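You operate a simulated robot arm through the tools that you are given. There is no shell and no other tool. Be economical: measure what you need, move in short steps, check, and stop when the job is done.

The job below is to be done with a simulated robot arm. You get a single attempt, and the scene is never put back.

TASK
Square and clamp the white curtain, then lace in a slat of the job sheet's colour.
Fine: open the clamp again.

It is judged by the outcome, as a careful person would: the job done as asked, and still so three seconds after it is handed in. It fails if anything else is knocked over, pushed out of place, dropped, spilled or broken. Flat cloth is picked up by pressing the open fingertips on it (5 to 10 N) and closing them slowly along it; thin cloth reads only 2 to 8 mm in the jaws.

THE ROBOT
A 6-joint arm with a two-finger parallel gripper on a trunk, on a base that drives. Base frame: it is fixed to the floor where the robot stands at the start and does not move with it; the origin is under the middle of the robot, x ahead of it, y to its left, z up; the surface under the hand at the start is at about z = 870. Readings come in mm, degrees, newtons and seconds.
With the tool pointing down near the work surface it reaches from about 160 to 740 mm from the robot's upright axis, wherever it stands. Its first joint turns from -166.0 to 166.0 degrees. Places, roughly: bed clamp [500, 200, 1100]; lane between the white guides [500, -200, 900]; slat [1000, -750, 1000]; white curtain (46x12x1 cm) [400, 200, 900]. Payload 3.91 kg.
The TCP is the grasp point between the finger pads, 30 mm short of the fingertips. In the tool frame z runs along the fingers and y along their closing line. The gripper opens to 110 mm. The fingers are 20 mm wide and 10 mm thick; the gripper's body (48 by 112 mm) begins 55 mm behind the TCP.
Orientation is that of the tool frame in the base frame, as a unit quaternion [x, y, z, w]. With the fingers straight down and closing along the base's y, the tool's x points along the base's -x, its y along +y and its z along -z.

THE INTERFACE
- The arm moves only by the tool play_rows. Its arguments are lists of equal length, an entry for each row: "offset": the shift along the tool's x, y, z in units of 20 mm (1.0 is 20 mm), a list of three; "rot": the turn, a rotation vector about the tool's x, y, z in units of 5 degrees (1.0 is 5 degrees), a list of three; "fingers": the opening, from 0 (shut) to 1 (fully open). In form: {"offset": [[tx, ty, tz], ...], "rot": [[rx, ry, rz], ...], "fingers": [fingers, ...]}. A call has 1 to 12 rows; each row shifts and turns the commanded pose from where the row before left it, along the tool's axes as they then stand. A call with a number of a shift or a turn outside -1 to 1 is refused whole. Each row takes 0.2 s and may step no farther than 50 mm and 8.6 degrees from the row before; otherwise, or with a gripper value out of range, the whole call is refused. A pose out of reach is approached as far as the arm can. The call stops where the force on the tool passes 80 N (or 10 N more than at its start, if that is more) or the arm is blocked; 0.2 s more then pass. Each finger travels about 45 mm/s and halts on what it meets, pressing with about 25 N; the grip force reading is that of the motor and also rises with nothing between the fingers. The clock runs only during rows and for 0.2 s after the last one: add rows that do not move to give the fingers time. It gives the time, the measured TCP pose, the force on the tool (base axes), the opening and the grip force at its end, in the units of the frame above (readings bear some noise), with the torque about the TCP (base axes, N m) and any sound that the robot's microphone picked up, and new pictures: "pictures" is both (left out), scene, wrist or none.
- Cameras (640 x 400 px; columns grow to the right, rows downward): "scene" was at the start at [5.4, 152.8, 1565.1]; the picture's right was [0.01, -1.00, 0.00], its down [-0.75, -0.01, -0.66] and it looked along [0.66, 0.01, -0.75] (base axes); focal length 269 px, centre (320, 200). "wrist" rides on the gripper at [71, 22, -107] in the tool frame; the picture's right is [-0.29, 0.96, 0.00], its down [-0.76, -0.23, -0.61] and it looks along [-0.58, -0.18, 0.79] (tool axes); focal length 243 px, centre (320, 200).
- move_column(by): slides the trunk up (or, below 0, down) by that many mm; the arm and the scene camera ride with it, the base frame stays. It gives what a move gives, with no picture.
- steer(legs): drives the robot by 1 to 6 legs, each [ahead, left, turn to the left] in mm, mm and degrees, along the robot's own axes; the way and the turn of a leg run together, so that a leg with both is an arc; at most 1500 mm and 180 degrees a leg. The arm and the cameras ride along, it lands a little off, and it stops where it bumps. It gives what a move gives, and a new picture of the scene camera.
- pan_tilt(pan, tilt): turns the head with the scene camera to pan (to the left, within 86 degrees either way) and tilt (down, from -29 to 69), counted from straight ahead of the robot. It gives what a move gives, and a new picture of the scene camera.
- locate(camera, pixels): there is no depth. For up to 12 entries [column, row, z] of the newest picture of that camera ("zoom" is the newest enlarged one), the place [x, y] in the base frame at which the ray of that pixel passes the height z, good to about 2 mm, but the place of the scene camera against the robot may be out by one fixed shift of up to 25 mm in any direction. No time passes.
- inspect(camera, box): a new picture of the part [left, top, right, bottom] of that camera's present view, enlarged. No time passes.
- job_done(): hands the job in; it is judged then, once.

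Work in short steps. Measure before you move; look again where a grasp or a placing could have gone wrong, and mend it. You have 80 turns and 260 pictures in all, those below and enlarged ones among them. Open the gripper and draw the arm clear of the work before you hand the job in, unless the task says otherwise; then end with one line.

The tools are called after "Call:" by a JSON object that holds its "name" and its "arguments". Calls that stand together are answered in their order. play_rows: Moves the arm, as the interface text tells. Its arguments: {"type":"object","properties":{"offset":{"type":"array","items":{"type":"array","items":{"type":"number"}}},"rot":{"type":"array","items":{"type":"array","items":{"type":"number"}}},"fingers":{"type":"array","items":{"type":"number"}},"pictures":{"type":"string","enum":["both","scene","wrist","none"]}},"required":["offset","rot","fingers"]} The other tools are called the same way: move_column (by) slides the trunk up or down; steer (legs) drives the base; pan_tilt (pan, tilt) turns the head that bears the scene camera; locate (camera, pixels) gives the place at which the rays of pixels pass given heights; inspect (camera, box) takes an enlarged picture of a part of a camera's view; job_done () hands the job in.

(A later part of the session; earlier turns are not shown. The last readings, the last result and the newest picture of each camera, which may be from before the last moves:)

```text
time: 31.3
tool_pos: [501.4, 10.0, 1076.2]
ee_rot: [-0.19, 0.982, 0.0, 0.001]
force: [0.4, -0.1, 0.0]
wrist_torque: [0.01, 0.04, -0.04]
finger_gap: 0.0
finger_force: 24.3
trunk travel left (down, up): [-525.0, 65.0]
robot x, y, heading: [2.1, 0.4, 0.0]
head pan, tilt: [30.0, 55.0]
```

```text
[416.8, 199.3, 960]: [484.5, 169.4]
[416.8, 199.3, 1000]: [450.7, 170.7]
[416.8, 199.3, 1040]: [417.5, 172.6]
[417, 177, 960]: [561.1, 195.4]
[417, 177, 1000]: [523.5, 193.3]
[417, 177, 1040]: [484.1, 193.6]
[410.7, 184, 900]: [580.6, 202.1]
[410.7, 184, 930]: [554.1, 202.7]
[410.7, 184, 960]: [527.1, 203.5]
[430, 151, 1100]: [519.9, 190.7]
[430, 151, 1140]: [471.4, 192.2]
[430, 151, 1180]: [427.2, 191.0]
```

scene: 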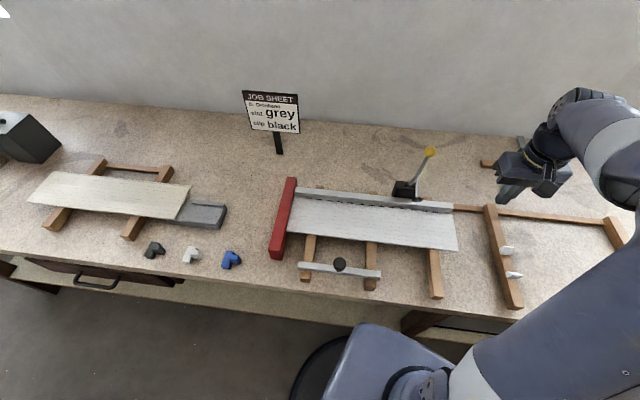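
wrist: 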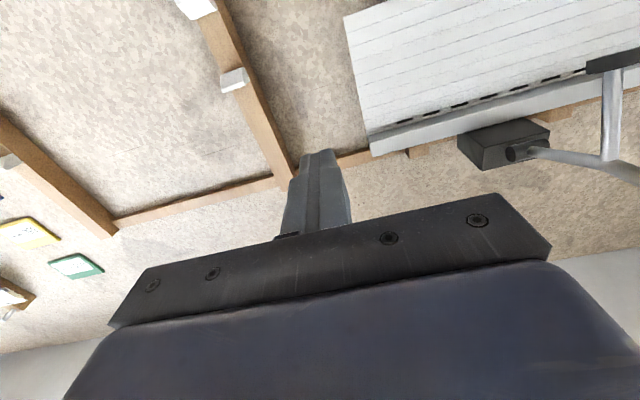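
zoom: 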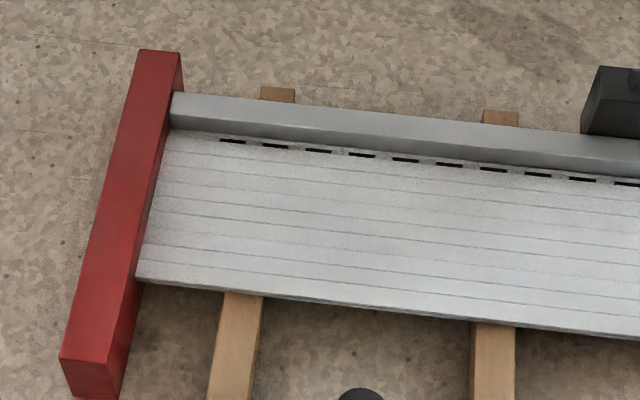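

The clamp plane is at u≈0: pivot ≈(v 560, z 960), pad (465,1026), knob ≈(504,1143). Pulling the knob toward the robot and down should lower the pad. I raise the hand and go above the knob.

Call:
{"name": "play_rows", "arguments": {"offset": [[0, 0, -1], [0, 0, -1], [0, 0, -1], [0, 0, -1], [0, 0, -1], [0, 0, -1], [0, 0, -1], [0, 1, -0.3], [0, 1, 0], [0, 1, 0], [0, 1, 0], [0, 1, 0]], "rot": [[0, 0, 0], [0, 0, 0], [0, 0, 0], [0, 0, 0], [0, 0, 0], [0, 0, 0], [0, 0, 0], [0, 0, 0], [0, 0, 0], [0, 0, 0], [0, 0, 0], [0, 0, 0]], "fingers": [1, 1, 1, 1, 1, 1, 1, 1, 1, 1, 1, 1]}}

```text
time: 33.9
tool_pos: [462.7, 102.1, 1222.6]
ee_rot: [-0.191, 0.982, 0.0, 0.0]
force: [0.5, 0.4, -0.2]
wrist_torque: [0.02, 0.02, -0.02]
finger_gap: 109.9
finger_force: 0.1
trunk travel left (down, up): [-525.0, 65.0]
robot x, y, heading: [1.4, 0.6, 0.0]
head pan, tilt: [30.0, 55.0]
```

scene: 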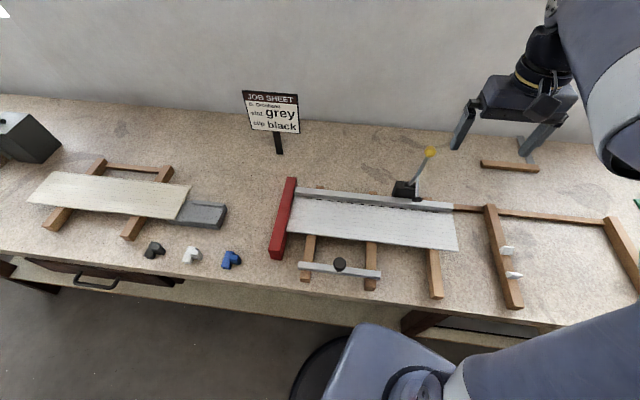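
wrist: 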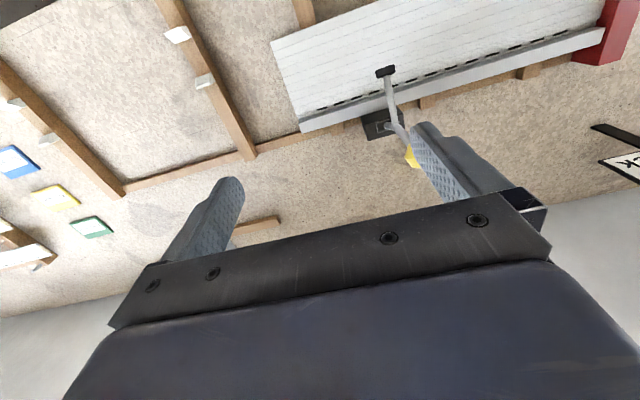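

The knob shows at wrist (411,156). I locate it to refine.

Call:
{"name": "locate", "arguments": {"camera": "wrist", "pixels": [[411, 156, 1100], [411, 156, 1120], [411, 156, 1140], [385, 71, 1020], [385, 126, 940], [385, 126, 960]]}}

```text
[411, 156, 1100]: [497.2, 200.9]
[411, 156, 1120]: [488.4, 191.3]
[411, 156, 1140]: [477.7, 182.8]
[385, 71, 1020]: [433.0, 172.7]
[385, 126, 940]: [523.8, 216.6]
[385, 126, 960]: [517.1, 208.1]
```

The knob is at about (489,191,1119). I position over it and descend with open fingers straddling it.

Call:
{"name": "play_rows", "arguments": {"offset": [[-1, 1, 0], [-1, 1, 0], [-0.9, 1, 0], [0, 0.65, 0], [0, 0, 1], [0, 0, 1], [0, 0, 1], [0, 0, 1], [0, 0, 1]], "rot": [[0, 0, 0], [0, 0, 0], [0, 0, 0], [0, 0, 0], [0, 0, 0], [0, 0, 0], [0, 0, 0], [0, 0, 0], [0, 0, 0]], "fingers": [1, 1, 1, 1, 1, 1, 1, 1, 1]}}

Call:
{"name": "inspect", "arguments": {"camera": "scene", "box": [380, 100, 500, 220]}}

```text
time: 35.9
tool_pos: [490.4, 191.4, 1121.6]
ee_rot: [-0.191, 0.982, 0.0, 0.001]
force: [0.0, -0.7, -0.5]
wrist_torque: [0.03, -0.01, -0.03]
finger_gap: 109.7
finger_force: 0.1
trunk travel left (down, up): [-525.0, 65.0]
robot x, y, heading: [-0.5, 0.9, -0.1]
head pan, tilt: [30.0, 55.0]
```

scene: 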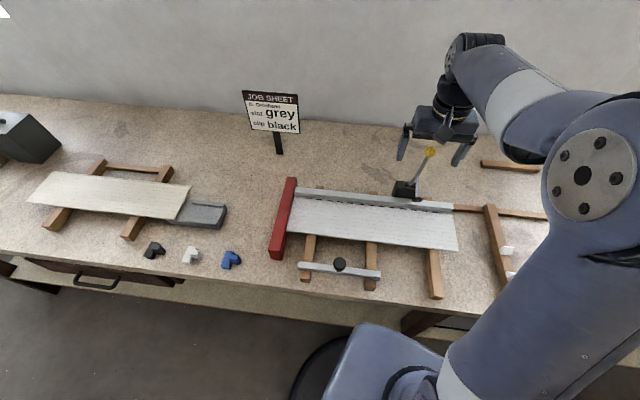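
wrist: 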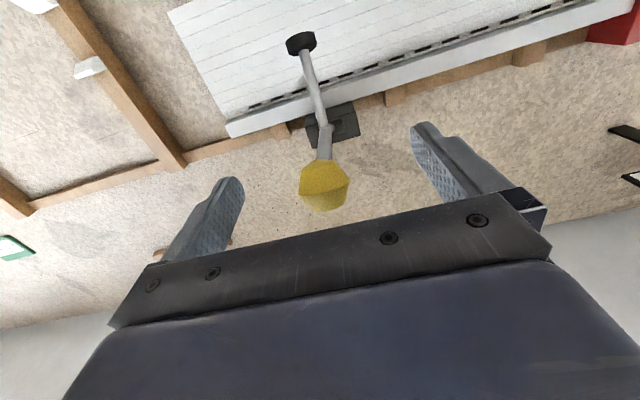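

```text
3.33 times, centred on (440, 160) of scene
```

zoom: 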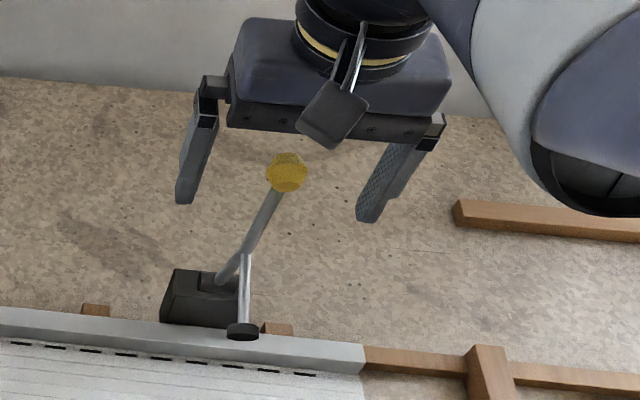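

The knob sits at wrist (324,185), where the TCP projects (319,188). I close on it.

Call:
{"name": "play_rows", "arguments": {"offset": [[0, 0, 0], [0, 0, 0], [0, 0, 0], [0, 0, 0], [0, 0, 0], [0, 0, 0]], "rot": [[0, 0, 0], [0, 0, 0], [0, 0, 0], [0, 0, 0], [0, 0, 0], [0, 0, 0]], "fingers": [0.6, 0.4, 0.2, 0.1, 0.1, 0.1], "pictures": "wrist"}}

```text
time: 37.3
tool_pos: [487.4, 195.1, 1122.0]
ee_rot: [-0.192, 0.981, 0.0, 0.0]
force: [-7.4, 19.3, -0.9]
wrist_torque: [0.05, -0.04, -0.1]
finger_gap: 25.3
finger_force: 38.1
trunk travel left (down, up): [-525.0, 65.0]
robot x, y, heading: [-1.4, -0.1, -0.1]
head pan, tilt: [30.0, 55.0]
```

wrist: 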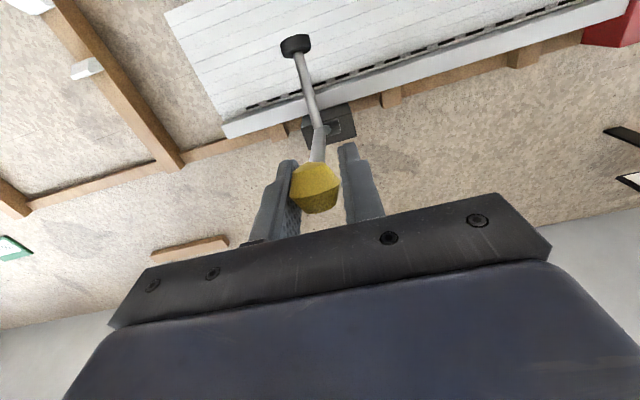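

Gripped at 25 mm. I relieve the sideways force and begin swinging the knob along its arc toward the robot.

Call:
{"name": "play_rows", "arguments": {"offset": [[0, 0.2, 0], [0.675, 0, 0.165], [0.685, 0, 0.24], [0.66, 0, 0.3]], "rot": [[0, 0, 0], [0, 0, 0], [0, 0, 0], [0, 0, 0]], "fingers": [0.1, 0.1, 0.1, 0.1]}}

```text
time: 38.3
tool_pos: [449.1, 179.0, 1108.5]
ee_rot: [-0.191, 0.982, -0.001, 0.001]
force: [3.3, 7.4, 5.4]
wrist_torque: [0.28, -1.08, -0.05]
finger_gap: 25.3
finger_force: 45.0
trunk travel left (down, up): [-525.0, 65.0]
robot x, y, heading: [0.4, 0.6, 0.0]
head pan, tilt: [30.0, 55.0]
```

scene: 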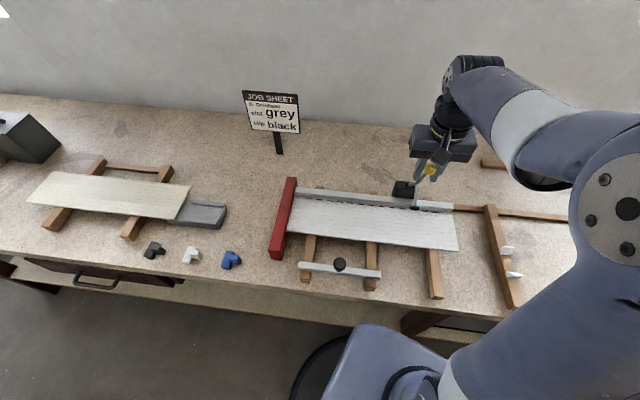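
wrist: 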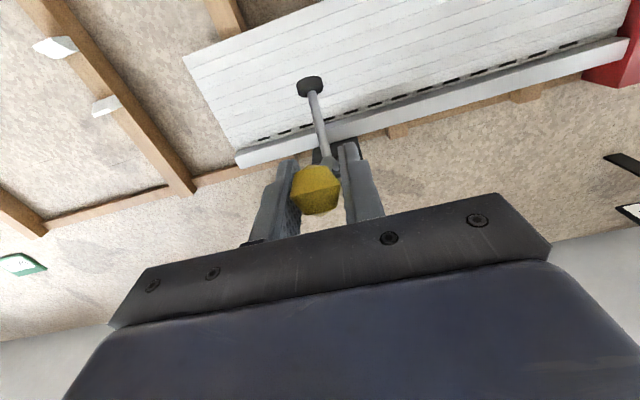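

It swings freely and the pad is lowering. Continue the arc.

Call:
{"name": "play_rows", "arguments": {"offset": [[0.63, 0, 0.355], [0.595, 0, 0.41], [0.555, 0, 0.46], [0.52, 0, 0.51]], "rot": [[0, 0, 0], [0, 0, 0], [0, 0, 0], [0, 0, 0]], "fingers": [0.1, 0.1, 0.1, 0.1]}}

Call:
{"name": "inspect", "arguments": {"camera": "scene", "box": [360, 120, 480, 220]}}

```text
time: 39.3
tool_pos: [408.8, 162.9, 1072.3]
ee_rot: [-0.191, 0.982, 0.0, 0.0]
force: [6.4, 2.8, 4.9]
wrist_torque: [0.41, -1.12, 0.01]
finger_gap: 25.4
finger_force: 45.1
trunk travel left (down, up): [-525.0, 65.0]
robot x, y, heading: [-1.1, -1.6, -0.2]
head pan, tilt: [30.0, 55.0]
```

scene: 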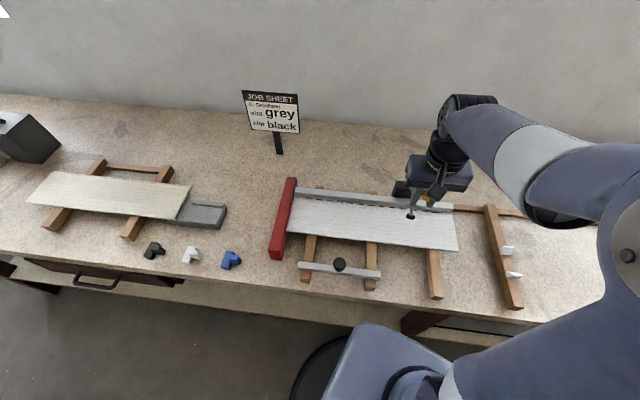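
wrist: 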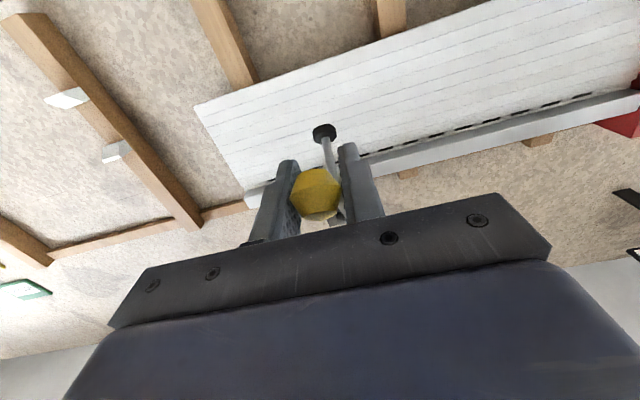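

```text
4.00 times, centred on (420, 170) of scene
```

zoom: 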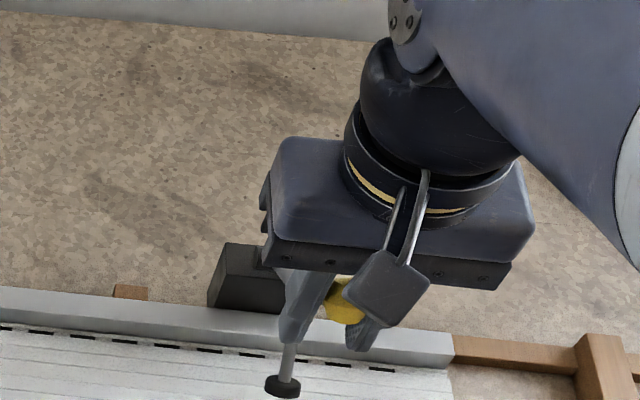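

Keep going, in smaller batches, watching for the pad landing.

Call:
{"name": "play_rows", "arguments": {"offset": [[0.47, 0, 0.55], [0.42, 0, 0.59], [0.37, 0, 0.625]], "rot": [[0, 0, 0], [0, 0, 0], [0, 0, 0]], "fingers": [0.1, 0.1, 0.1]}}

Call:
{"name": "inspect", "arguments": {"camera": "wrist", "box": [200, 20, 480, 240]}}

```text
time: 40.1
tool_pos: [383.5, 152.6, 1035.3]
ee_rot: [-0.191, 0.982, 0.0, 0.001]
force: [0.1, -6.5, 6.2]
wrist_torque: [0.28, -0.63, 0.01]
finger_gap: 25.4
finger_force: 41.2
trunk travel left (down, up): [-525.0, 65.0]
robot x, y, heading: [-3.9, 0.3, -0.1]
head pan, tilt: [30.0, 55.0]
```

scene: 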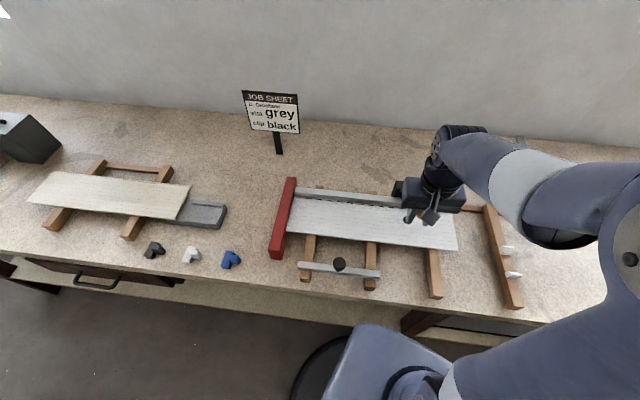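
wrist: 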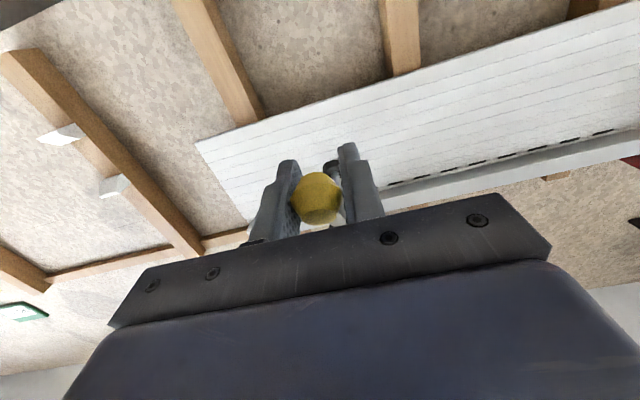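

```text
1.82 times, centred on (340, 130) of wrist
```

zoom: 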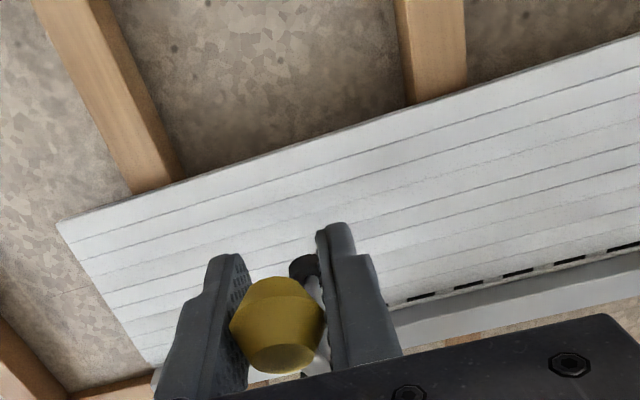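

Pad nearing the cloth. Continue three more steps.

Call:
{"name": "play_rows", "arguments": {"offset": [[0.31, 0, 0.65], [0.255, 0, 0.68], [0.12, 0, 0.42]], "rot": [[0, 0, 0], [0, 0, 0], [0, 0, 0]], "fingers": [0.1, 0.1, 0.1]}}

Call:
{"name": "inspect", "arguments": {"camera": "scene", "box": [360, 140, 480, 240]}}

```text
time: 40.9
tool_pos: [371.4, 146.9, 1000.7]
ee_rot: [-0.191, 0.982, 0.0, -0.001]
force: [3.1, -8.8, 0.3]
wrist_torque: [0.18, -0.08, 0.04]
finger_gap: 25.7
finger_force: 31.4
trunk travel left (down, up): [-525.0, 65.0]
robot x, y, heading: [0.2, -2.0, -0.0]
head pan, tilt: [30.0, 55.0]
```

scene: 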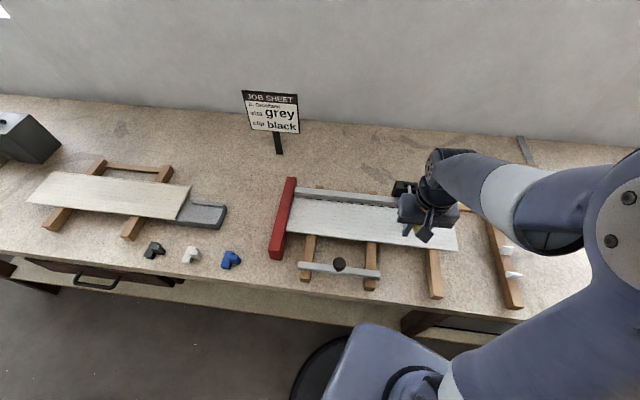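
wrist: 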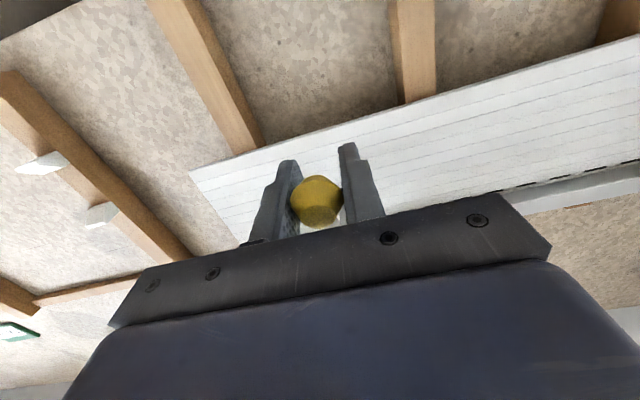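

```text
4.00 times, centred on (420, 190) of scene
```

zoom: 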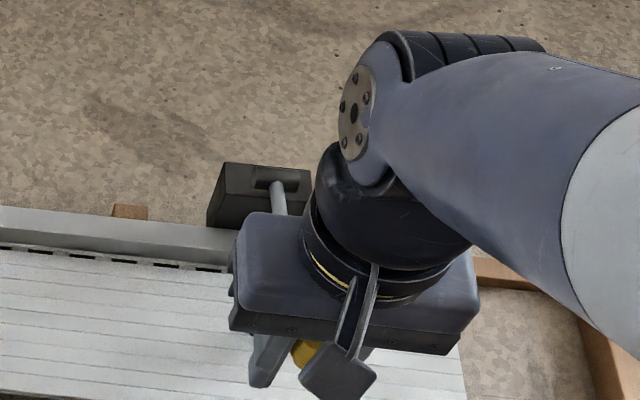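

No contact yet. A little further down.

Call:
{"name": "play_rows", "arguments": {"offset": [[0.07, 0, 0.3], [0.06, 0, 0.3], [0.04, 0, 0.3]], "rot": [[0, 0, 0], [0, 0, 0], [0, 0, 0]], "fingers": [0.1, 0.1, 0.1]}}

```text
time: 41.7
tool_pos: [367.1, 146.9, 982.9]
ee_rot: [-0.191, 0.981, 0.0, 0.002]
force: [-0.6, -9.0, 8.8]
wrist_torque: [0.64, -1.12, 0.04]
finger_gap: 25.3
finger_force: 45.1
trunk travel left (down, up): [-525.0, 65.0]
robot x, y, heading: [-2.5, -2.2, 0.2]
head pan, tilt: [30.0, 55.0]
```

scene: 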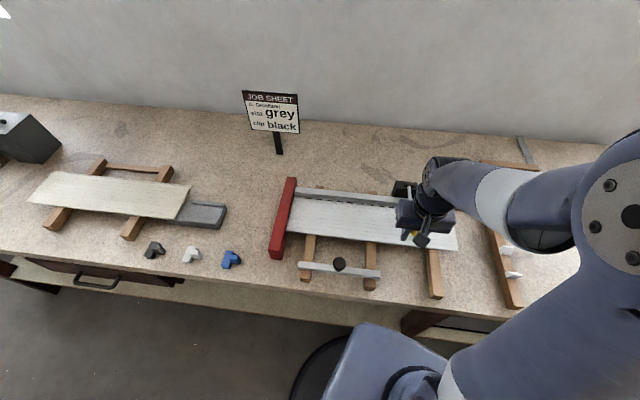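
wrist: 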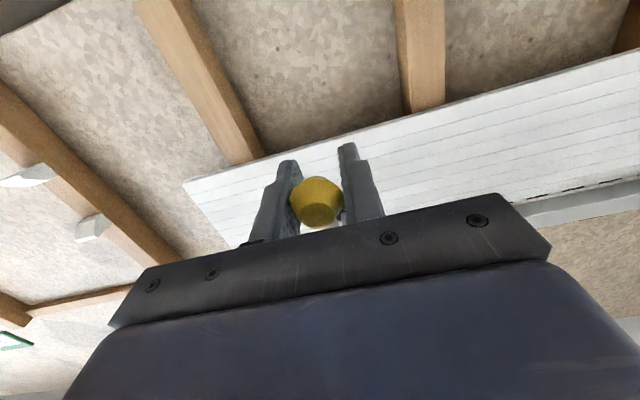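

Still no firm stop. Go on in 4 mm steps.

Call:
{"name": "play_rows", "arguments": {"offset": [[0.03, 0, 0.2], [0.02, 0, 0.2], [0, 0, 0.2], [0, 0, 0.2]], "rot": [[0, 0, 0], [0, 0, 0], [0, 0, 0], [0, 0, 0]], "fingers": [0.1, 0.1, 0.1, 0.1], "pictures": "wrist"}}

```text
time: 42.7
tool_pos: [366.7, 145.5, 966.3]
ee_rot: [-0.191, 0.982, -0.001, -0.001]
force: [6.5, -11.0, 12.5]
wrist_torque: [-0.04, 0.87, 0.07]
finger_gap: 25.7
finger_force: 27.5
trunk travel left (down, up): [-525.0, 65.0]
robot x, y, heading: [-0.5, 0.1, -0.1]
head pan, tilt: [30.0, 55.0]
```

wrist: 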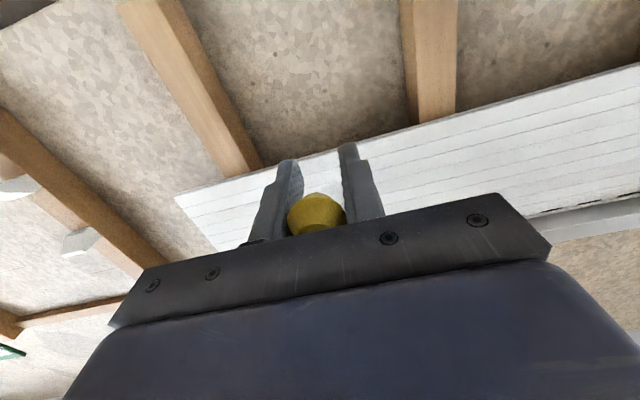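

The knob slipped up in the grip, so the lever has reached its end. I open the fingers a bit and check that it stays.

Call:
{"name": "play_rows", "arguments": {"offset": [[0, 0, 0], [0, 0, 0], [0, 0, 0], [0, 0, -1], [0, 0, -1], [0, 0, -1], [0, 0, -1], [0, 0, -1], [1, -1, 0], [1, -1, 0], [1, -1, 0], [1, -1, 0]], "rot": [[0, 0, 0], [0, 0, 0], [0, 0, 0], [0, 0, 0], [0, 0, 0], [0, 0, 0], [0, 0, 0], [0, 0, 0], [0, 0, 0], [0, 0, 0], [0, 0, 0], [0, 0, 0]], "fingers": [0.5, 0.7, 0.7, 0.7, 0.7, 0.7, 0.7, 0.7, 0.7, 0.7, 0.7, 0.7]}}

Call:
{"name": "inspect", "arguments": {"camera": "scene", "box": [360, 150, 480, 250]}}

Call:
{"name": "inspect", "arguments": {"camera": "wrist", "box": [240, 20, 600, 240]}}

```text
time: 45.3
tool_pos: [323.6, 43.0, 1066.5]
ee_rot: [-0.191, 0.982, -0.001, 0.0]
force: [-0.2, 0.4, 0.1]
wrist_torque: [-0.01, 0.01, -0.01]
finger_gap: 76.9
finger_force: 0.0
trunk travel left (down, up): [-525.0, 65.0]
robot x, y, heading: [-0.7, 0.1, 0.1]
head pan, tilt: [30.0, 55.0]
```

scene: 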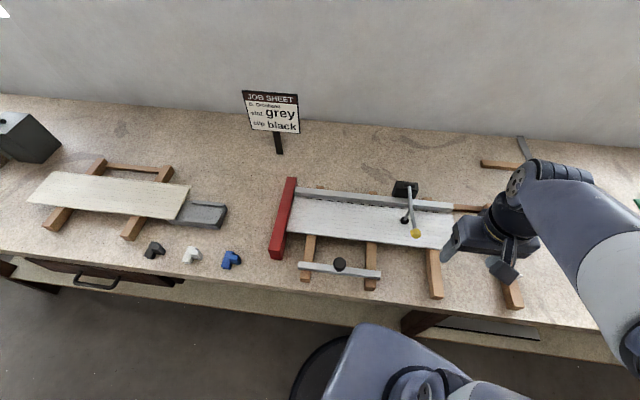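
wrist: 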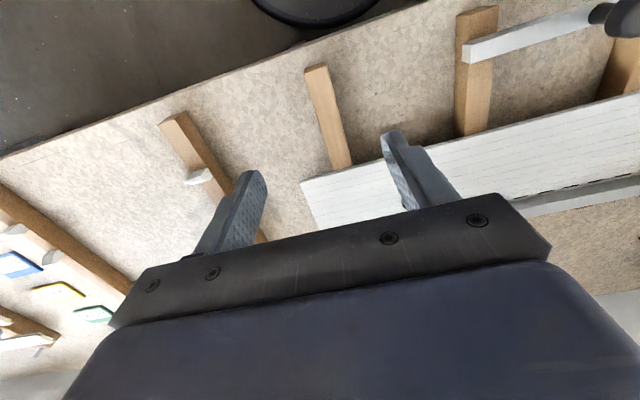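

```text
4.00 times, centred on (420, 200) of scene
```

zoom: 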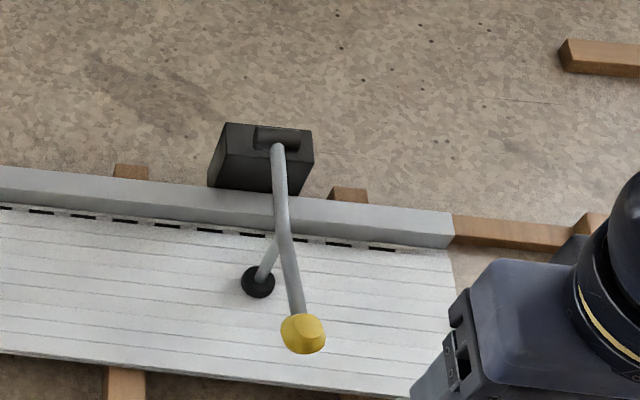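

```text
1.78 times, centred on (420, 130) of wrist
```

zoom: 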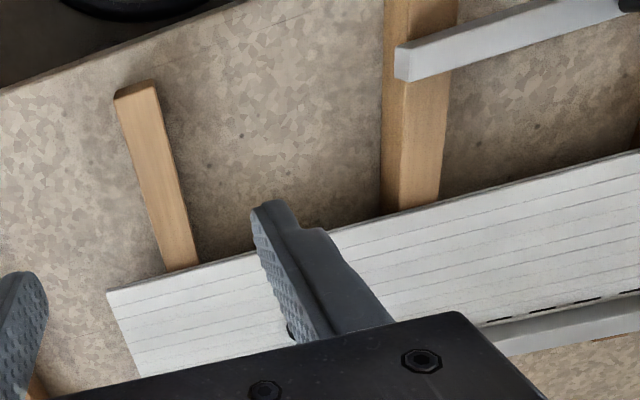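

The clamp is closed with its pad on the curtain. Now I look toward the slat rack.

Call:
{"name": "pan_tilt", "arguments": {"pan": -40, "tilt": 35}}

Call:
{"name": "inspect", "arguments": {"camera": "scene", "box": [250, 120, 450, 245]}}

```text
time: 46.7
tool_pos: [323.9, 43.2, 1066.8]
ee_rot: [-0.191, 0.982, 0.0, 0.0]
force: [0.4, 0.2, 0.4]
wrist_torque: [0.0, 0.0, 0.01]
finger_gap: 76.9
finger_force: 0.1
trunk travel left (down, up): [-525.0, 65.0]
robot x, y, heading: [-0.3, 0.9, -0.2]
head pan, tilt: [-40.0, 35.0]
```

scene: 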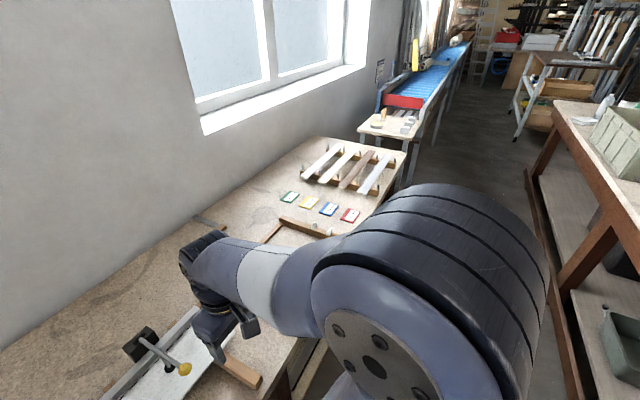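

```text
3.20 times, centred on (350, 182) of scene
```

zoom: 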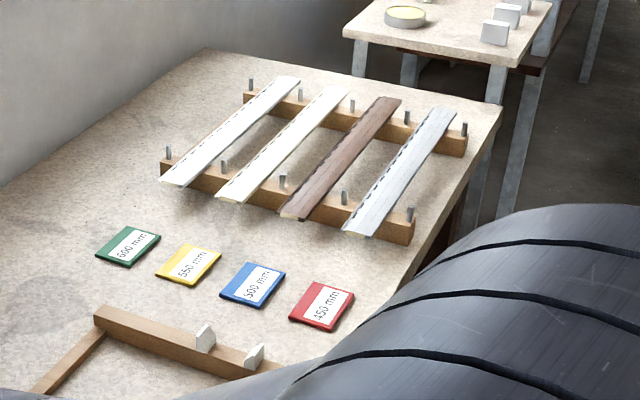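

The slats lie along the bench with notched edges toward the wall; grey is nearest the front. I locate its ends, the rack beams, and the second guide bar.

Call:
{"name": "locate", "arguments": {"camera": "scene", "pixels": [[362.5, 192.5, 920], [388.5, 154, 920], [357, 190, 920], [369, 193, 920], [314, 137, 870], [335, 231, 890], [284, 219, 890], [313, 225, 900], [329.5, 231.5, 900], [350, 213, 870], [362.5, 192.5, 940], [388.5, 154, 940]]}}

```text
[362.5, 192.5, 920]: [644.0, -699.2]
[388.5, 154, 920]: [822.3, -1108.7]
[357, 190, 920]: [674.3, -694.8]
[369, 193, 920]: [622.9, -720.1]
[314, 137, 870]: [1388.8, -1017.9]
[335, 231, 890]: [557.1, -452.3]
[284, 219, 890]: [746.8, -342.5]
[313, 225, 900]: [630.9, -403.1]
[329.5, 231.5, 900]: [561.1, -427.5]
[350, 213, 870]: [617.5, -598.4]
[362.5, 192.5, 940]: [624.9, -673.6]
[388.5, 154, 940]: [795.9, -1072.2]
```

The slat's centre is near (733,-904), parallel to the lane. Before driving I check the aisle and bench edges.

Call:
{"name": "locate", "arguments": {"camera": "scene", "pixels": [[530, 180, 0], [560, 240, 0], [600, 310, 0], [640, 380, 0], [405, 158, 870], [290, 365, 870], [555, 105, 850], [400, 182, 0]]}}

Call:
{"name": "pan_tilt", "arguments": {"pan": -80, "tilt": 45}}

```text
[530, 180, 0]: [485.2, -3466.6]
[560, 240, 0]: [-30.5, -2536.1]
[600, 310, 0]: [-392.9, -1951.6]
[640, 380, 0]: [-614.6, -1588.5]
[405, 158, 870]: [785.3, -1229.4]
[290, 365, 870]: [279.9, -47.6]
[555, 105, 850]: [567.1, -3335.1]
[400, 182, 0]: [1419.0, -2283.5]
```

```text
time: 47.8
tool_pos: [323.0, 43.9, 1067.5]
ee_rot: [-0.191, 0.982, 0.0, -0.001]
force: [1.0, 0.1, -0.1]
wrist_torque: [-0.03, 0.05, 0.03]
finger_gap: 77.3
finger_force: 0.1
trunk travel left (down, up): [-525.0, 65.0]
robot x, y, heading: [-0.2, 1.4, -0.0]
head pan, tilt: [-80.0, 45.0]
```

scene: 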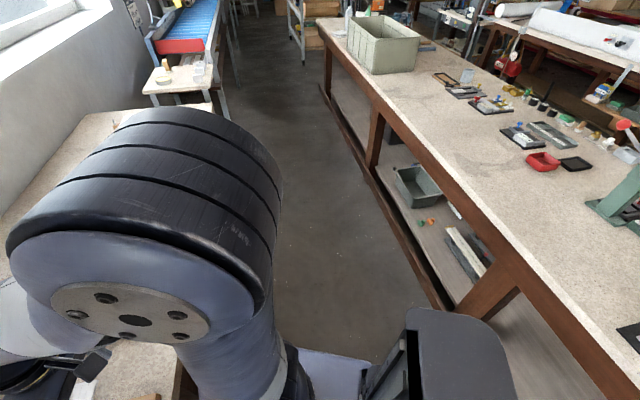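

The aisle is clear: bench front at v≈250, opposite bench around v≈-1050. I drive sideways along the bench to face the slat.

Call:
{"name": "steer", "arguments": {"legs": [[319, -788, 0]]}}

Call:
{"name": "pan_tilt", "arguments": {"pan": -10, "tilt": 50}}

```text
time: 52.3
tool_pos: [646.6, -738.2, 1067.8]
ee_rot: [-0.196, 0.981, 0.0, 0.0]
force: [-0.3, -0.1, 0.1]
wrist_torque: [-0.04, -0.05, 0.0]
finger_gap: 77.0
finger_force: 0.1
trunk travel left (down, up): [-525.0, 65.0]
robot x, y, heading: [325.1, -786.4, 0.9]
head pan, tilt: [-80.0, 45.0]
```

scene: 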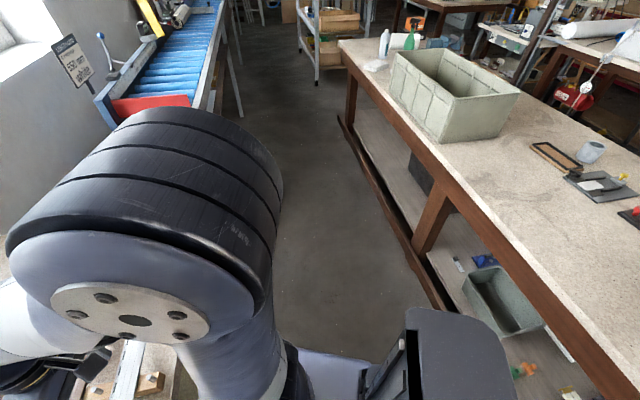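

```text
time: 53.7
tool_pos: [645.9, -737.7, 1067.6]
ee_rot: [-0.196, 0.981, 0.0, 0.0]
force: [-0.5, 0.2, -0.7]
wrist_torque: [0.0, 0.02, -0.02]
finger_gap: 77.0
finger_force: 0.1
trunk travel left (down, up): [-525.0, 65.0]
robot x, y, heading: [322.7, -781.1, 0.8]
head pan, tilt: [-10.0, 50.0]
```

scene: 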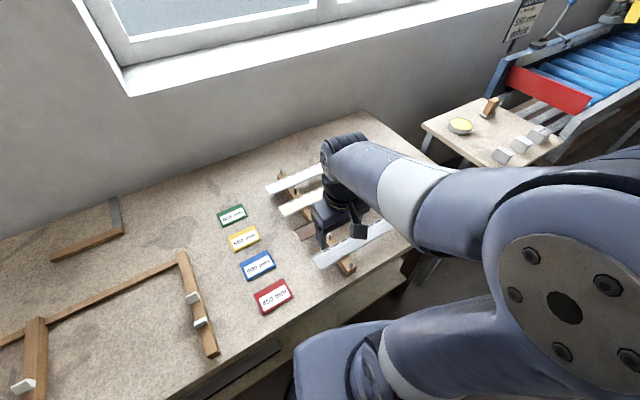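

I'll take a wrist view here, shifting the hand toward the robot and along -u for a look at the grey slat.

Call:
{"name": "play_rows", "arguments": {"offset": [[0.5, -1, 0], [0.5, -1, 0], [0.5, -1, 0], [0.5, -1, 0]], "rot": [[0, 0, 0], [0, 0, 0], [0, 0, 0], [0, 0, 0]], "fingers": [0.7, 0.7, 0.7, 0.7]}}

Call:
{"name": "inspect", "arguments": {"camera": "wrist", "box": [0, 0, 640, 260]}}

```text
time: 54.7
tool_pos: [640.1, -827.5, 1068.8]
ee_rot: [-0.196, 0.981, 0.001, 0.0]
force: [0.4, 0.0, -0.5]
wrist_torque: [0.0, 0.01, 0.01]
finger_gap: 77.1
finger_force: 0.0
trunk travel left (down, up): [-525.0, 65.0]
robot x, y, heading: [320.1, -783.5, 0.9]
head pan, tilt: [-10.0, 50.0]
```

scene: 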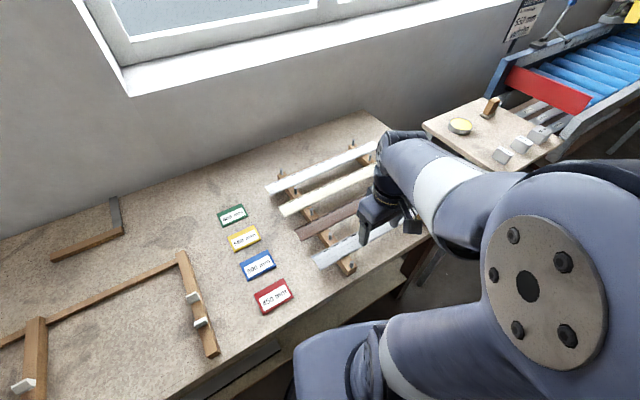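
wrist: 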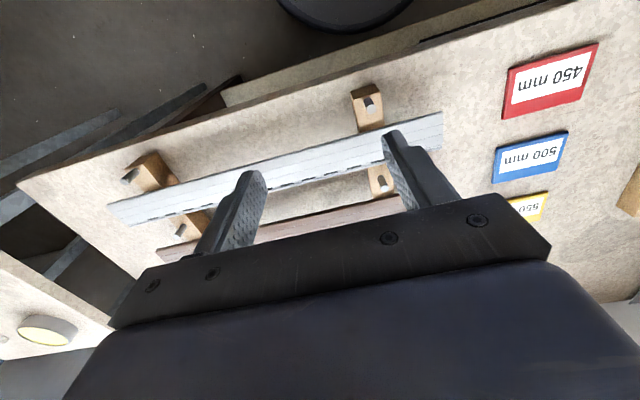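

```text
1.00 times, centred on (320, 130) of wrist (not enlarged: the box is as wide or as high as the picture)
```

zoom: 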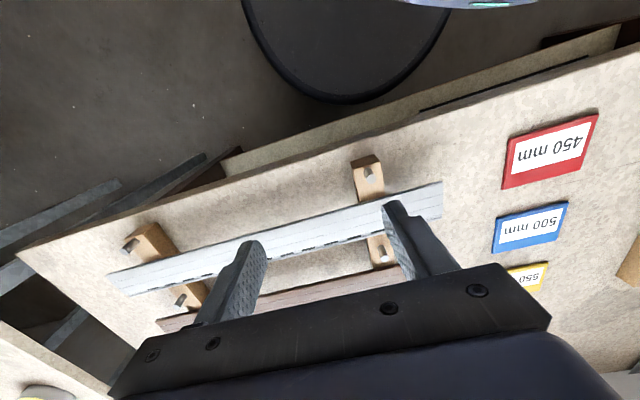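

Slat's left end is at wrist (442,112)-(440,148) and right end (108,204)-(117,226). I locate them, cross-checking height against the scene picture.

Call:
{"name": "inspect", "arguments": {"camera": "wrist", "box": [90, 70, 470, 260]}}

Call:
{"name": "inspect", "arguments": {"camera": "scene", "box": [260, 190, 420, 290]}}

Call:
{"name": "locate", "arguments": {"camera": "wrist", "pixels": [[442, 111, 890], [442, 111, 910], [442, 111, 930], [108, 204, 890], [108, 204, 910], [108, 204, 930], [369, 104, 920], [381, 181, 920]]}}

Call:
{"name": "locate", "arguments": {"camera": "scene", "pixels": [[319, 270, 890], [319, 270, 910], [319, 270, 930]]}}

```text
1.68 times, centred on (280, 165) of wrist
```

zoom: 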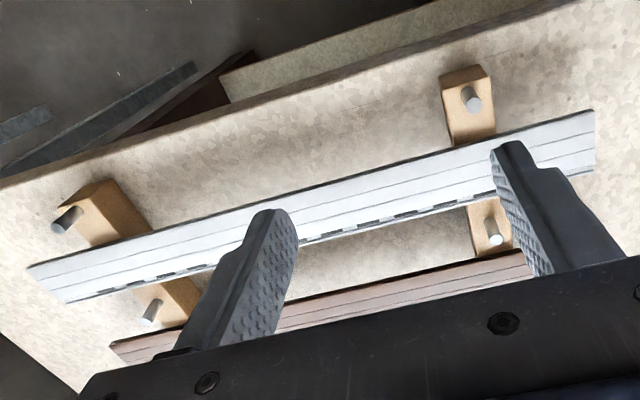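

```text
4.00 times, centred on (340, 240) of scene
```

zoom: 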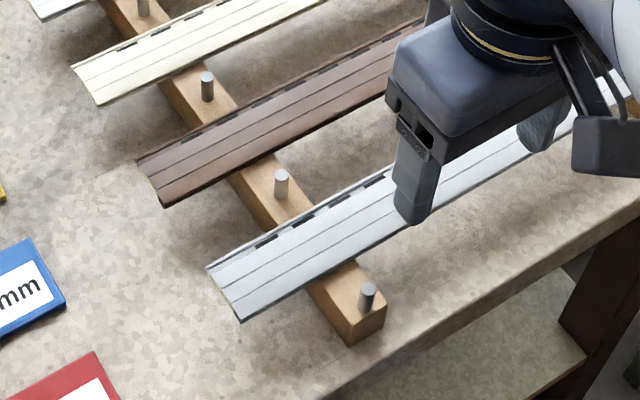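

```text
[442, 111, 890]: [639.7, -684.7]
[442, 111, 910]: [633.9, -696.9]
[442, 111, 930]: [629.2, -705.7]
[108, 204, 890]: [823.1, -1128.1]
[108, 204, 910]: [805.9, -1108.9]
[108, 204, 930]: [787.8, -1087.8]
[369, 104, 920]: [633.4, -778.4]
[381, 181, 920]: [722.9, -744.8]
```

```text
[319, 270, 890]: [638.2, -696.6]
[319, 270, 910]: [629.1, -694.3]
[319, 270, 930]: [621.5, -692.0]
```

Slat top is about z 908, length ≈450, bench angle ≈22.6°. I get its width from the notched-edge corners.

Call:
{"name": "locate", "arguments": {"camera": "wrist", "pixels": [[443.7, 146, 908], [128, 226, 908], [442.5, 111.5, 908], [107, 204, 908], [381, 190, 900], [369, 130, 900], [160, 182, 900], [195, 236, 900]]}}

Call:
{"name": "locate", "arguments": {"camera": "scene", "pixels": [[311.7, 257, 908], [319, 270.5, 908], [298, 230, 908], [297, 241, 908]]}}

```text
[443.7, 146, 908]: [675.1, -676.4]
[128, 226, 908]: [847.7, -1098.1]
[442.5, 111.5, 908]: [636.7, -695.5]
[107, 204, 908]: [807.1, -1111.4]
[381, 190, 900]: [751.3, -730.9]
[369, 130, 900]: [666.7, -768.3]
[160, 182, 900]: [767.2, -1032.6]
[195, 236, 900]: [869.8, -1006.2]
```

```text
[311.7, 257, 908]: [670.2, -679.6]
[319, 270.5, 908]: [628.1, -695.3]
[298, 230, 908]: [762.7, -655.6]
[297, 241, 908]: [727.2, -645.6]
```

Slat centre ≈(742,-895), width ≈43. I move above it, then turn the hand 90° so the fingers close across the slat and the camera looks toward the curtain.

Call:
{"name": "play_rows", "arguments": {"offset": [[-0.7, -1, 0], [-0.7, -1, 0], [-0.7, -1, 0], [-0.7, -1, 0], [-0.6, -1.0, 0], [0, -0.08, 0], [0, 0, 0], [0, 0, 0], [0, 0, 0], [0, 0, 0], [0, 0, 0], [0, 0, 0]], "rot": [[0, 0, 0], [0, 0, 0], [0, 0, 0], [0, 0, 0], [0, 0, 0], [0, 0, -1], [0, 0, -1], [0, 0, -1], [0, 0, -1], [0, 0, -1], [0, 0, -1], [0, 0, -1]], "fingers": [0.7, 0.7, 0.7, 0.7, 0.7, 0.7, 0.7, 0.7, 0.7, 0.7, 0.7, 0.7], "pictures": "none"}}

Call:
{"name": "play_rows", "arguments": {"offset": [[0, 0, 0], [0, 0, 0], [0, 0, 0], [0, 0, 0], [0, 0, 0], [0, 0, 0], [0, 0, 0], [0, 0, 0], [0, 0, 0], [0, 0, 0], [0, 0, 0], [0, 0, 0]], "rot": [[0, 0, -1], [0, 0, -1], [0, 0, -1], [0, 0, -1], [0, 0, -1], [0, 0, -1], [0, 0, -1], [0, 0, -1], [0, 0, -1], [0, 0, -1], [0, 0, -1], [0, 0, 0]], "fingers": [0.7, 0.7, 0.7, 0.7, 0.7, 0.7, 0.7, 0.7, 0.7, 0.7, 0.7, 0.7]}}

```text
time: 57.3
tool_pos: [740.5, -894.9, 1067.0]
ee_rot: [-0.483, 0.875, 0.0, 0.0]
force: [0.0, 0.1, 0.4]
wrist_torque: [-0.04, -0.01, -0.01]
finger_gap: 77.0
finger_force: 0.0
trunk travel left (down, up): [-525.0, 65.0]
robot x, y, heading: [322.8, -784.3, 0.6]
head pan, tilt: [-10.0, 50.0]
```

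```text
time: 59.9
tool_pos: [741.2, -893.3, 1067.5]
ee_rot: [0.832, -0.554, 0.0, 0.0]
force: [-0.2, -0.2, 0.0]
wrist_torque: [-0.03, 0.0, 0.03]
finger_gap: 77.0
finger_force: 0.1
trunk travel left (down, up): [-525.0, 65.0]
robot x, y, heading: [323.7, -787.0, 0.8]
head pan, tilt: [-10.0, 50.0]
```

scene: 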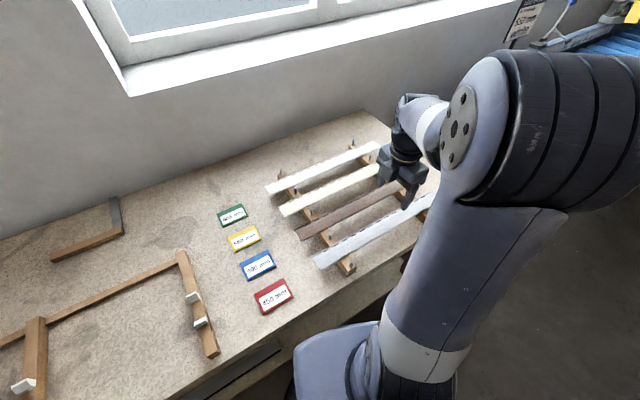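
wrist: 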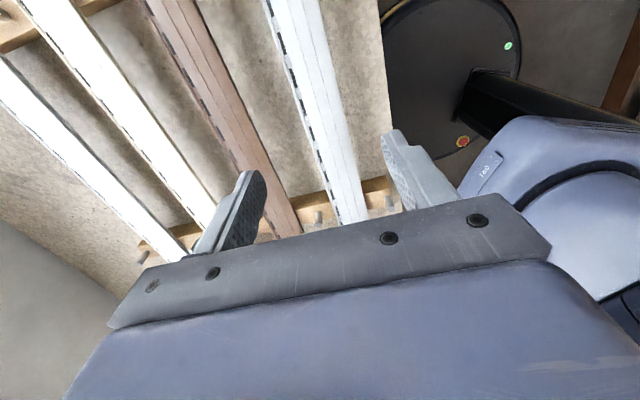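

The slat at row 102 spans columns ~299-341, centred under the TCP (col 319.5). I descend to TCP z ≈ 920.

Call:
{"name": "play_rows", "arguments": {"offset": [[0, 0, 1], [0, 0, 1], [0, 0, 1], [0, 0, 1], [0, 0, 1], [0, 0, 1], [0, 0, 1]], "rot": [[0, 0, 0], [0, 0, 0], [0, 0, 0], [0, 0, 0], [0, 0, 0], [0, 0, 0], [0, 0, 0]], "fingers": [0.7, 0.7, 0.7, 0.7, 0.7, 0.7, 0.7]}}

Call:
{"name": "inspect", "arguments": {"camera": "scene", "box": [290, 160, 450, 290]}}

```text
time: 61.5
tool_pos: [743.0, -895.4, 927.3]
ee_rot: [0.832, -0.554, 0.0, 0.001]
force: [0.0, -1.4, 0.6]
wrist_torque: [0.05, -0.01, 0.02]
finger_gap: 76.6
finger_force: 0.0
trunk travel left (down, up): [-525.0, 65.0]
robot x, y, heading: [319.6, -785.8, 0.6]
head pan, tilt: [-10.0, 50.0]
```

scene: 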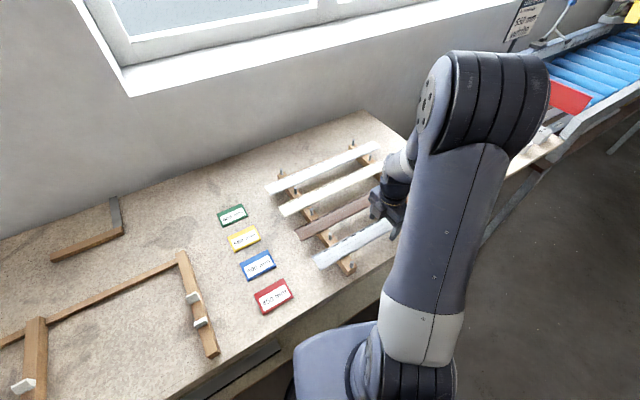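
wrist: 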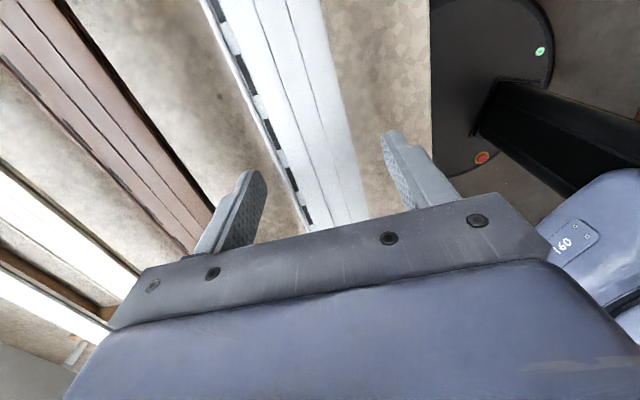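

```text
3.08 times, centred on (370, 225) of scene
```

zoom: 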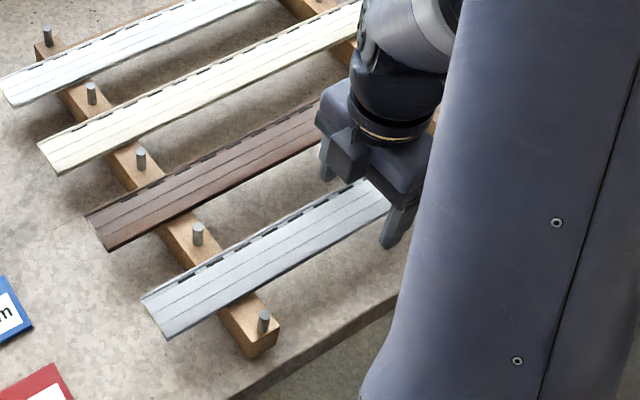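

The slat sits between the fingers. I go 8 mm lower and close.

Call:
{"name": "play_rows", "arguments": {"offset": [[0, 0, 0.4], [0, 0, 0], [0, 0, 0], [0, 0, 0], [0, 0, 0], [0, 0, 0]], "rot": [[0, 0, 0], [0, 0, 0], [0, 0, 0], [0, 0, 0], [0, 0, 0], [0, 0, 0]], "fingers": [0.7, 0.5, 0.4, 0.35, 0.3, 0.3]}}

```text
time: 62.9
tool_pos: [741.5, -894.7, 919.4]
ee_rot: [0.832, -0.554, 0.0, 0.0]
force: [-0.3, -0.5, -0.2]
wrist_torque: [0.0, -0.01, 0.02]
finger_gap: 44.7
finger_force: 24.5
trunk travel left (down, up): [-525.0, 65.0]
robot x, y, heading: [325.0, -785.9, 0.5]
head pan, tilt: [-10.0, 50.0]
```

scene: 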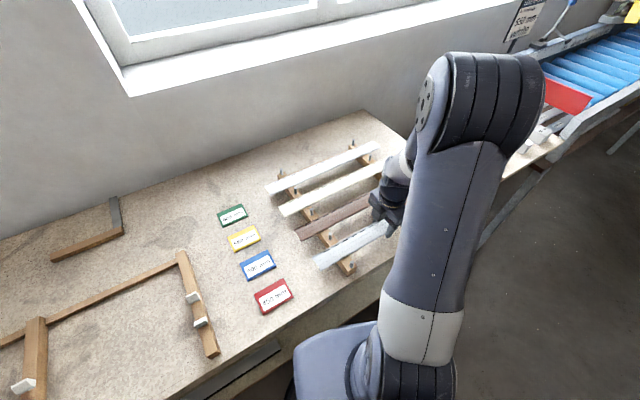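
wrist: 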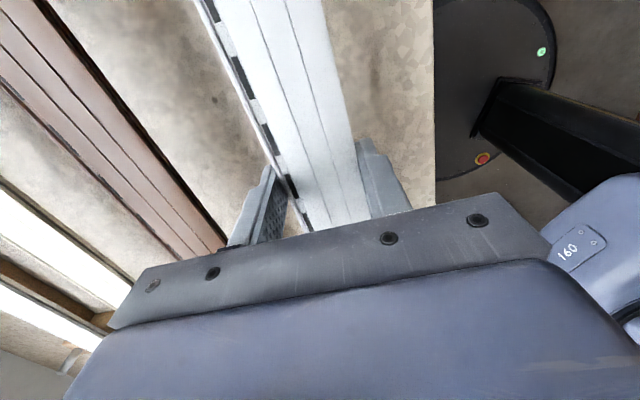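

Gripped at 44.7 mm. I set the grip tighter and lift 140 mm.

Call:
{"name": "play_rows", "arguments": {"offset": [[0, 0, 0], [0, 0, -0.5], [0, 0, -1], [0, 0, -1], [0, 0, -1], [0, 0, -1], [0, 0, -1], [0, 0, -1], [0, 0, -0.5]], "rot": [[0, 0, 0], [0, 0, 0], [0, 0, 0], [0, 0, 0], [0, 0, 0], [0, 0, 0], [0, 0, 0], [0, 0, 0], [0, 0, 0]], "fingers": [0.3, 0.3, 0.3, 0.3, 0.3, 0.3, 0.3, 0.3, 0.3]}}

```text
time: 64.9
tool_pos: [741.7, -894.7, 1058.8]
ee_rot: [0.832, -0.554, 0.0, -0.001]
force: [-0.8, -0.3, -1.1]
wrist_torque: [0.02, -0.02, -0.03]
finger_gap: 33.0
finger_force: 0.1
trunk travel left (down, up): [-525.0, 65.0]
robot x, y, heading: [321.5, -786.8, 0.6]
head pan, tilt: [-10.0, 50.0]
```

scene: 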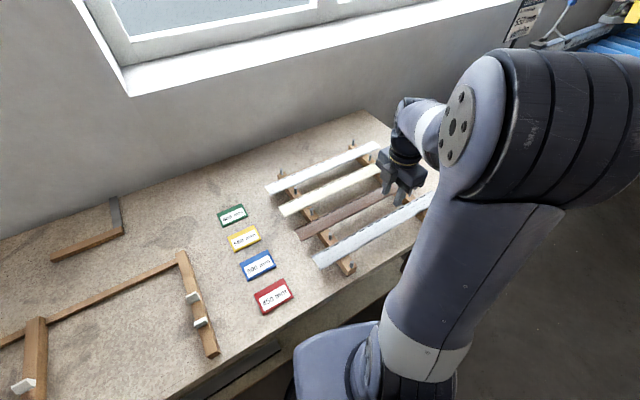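
wrist: 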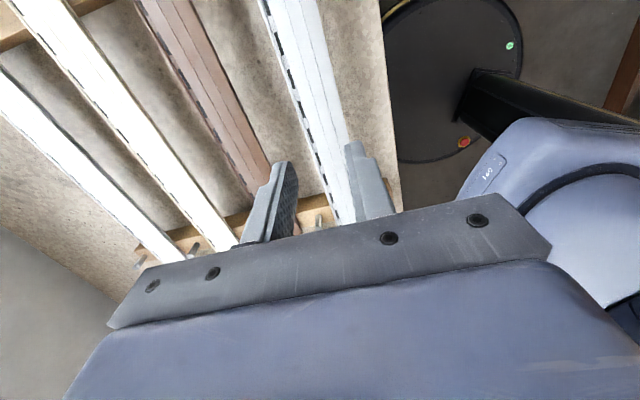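

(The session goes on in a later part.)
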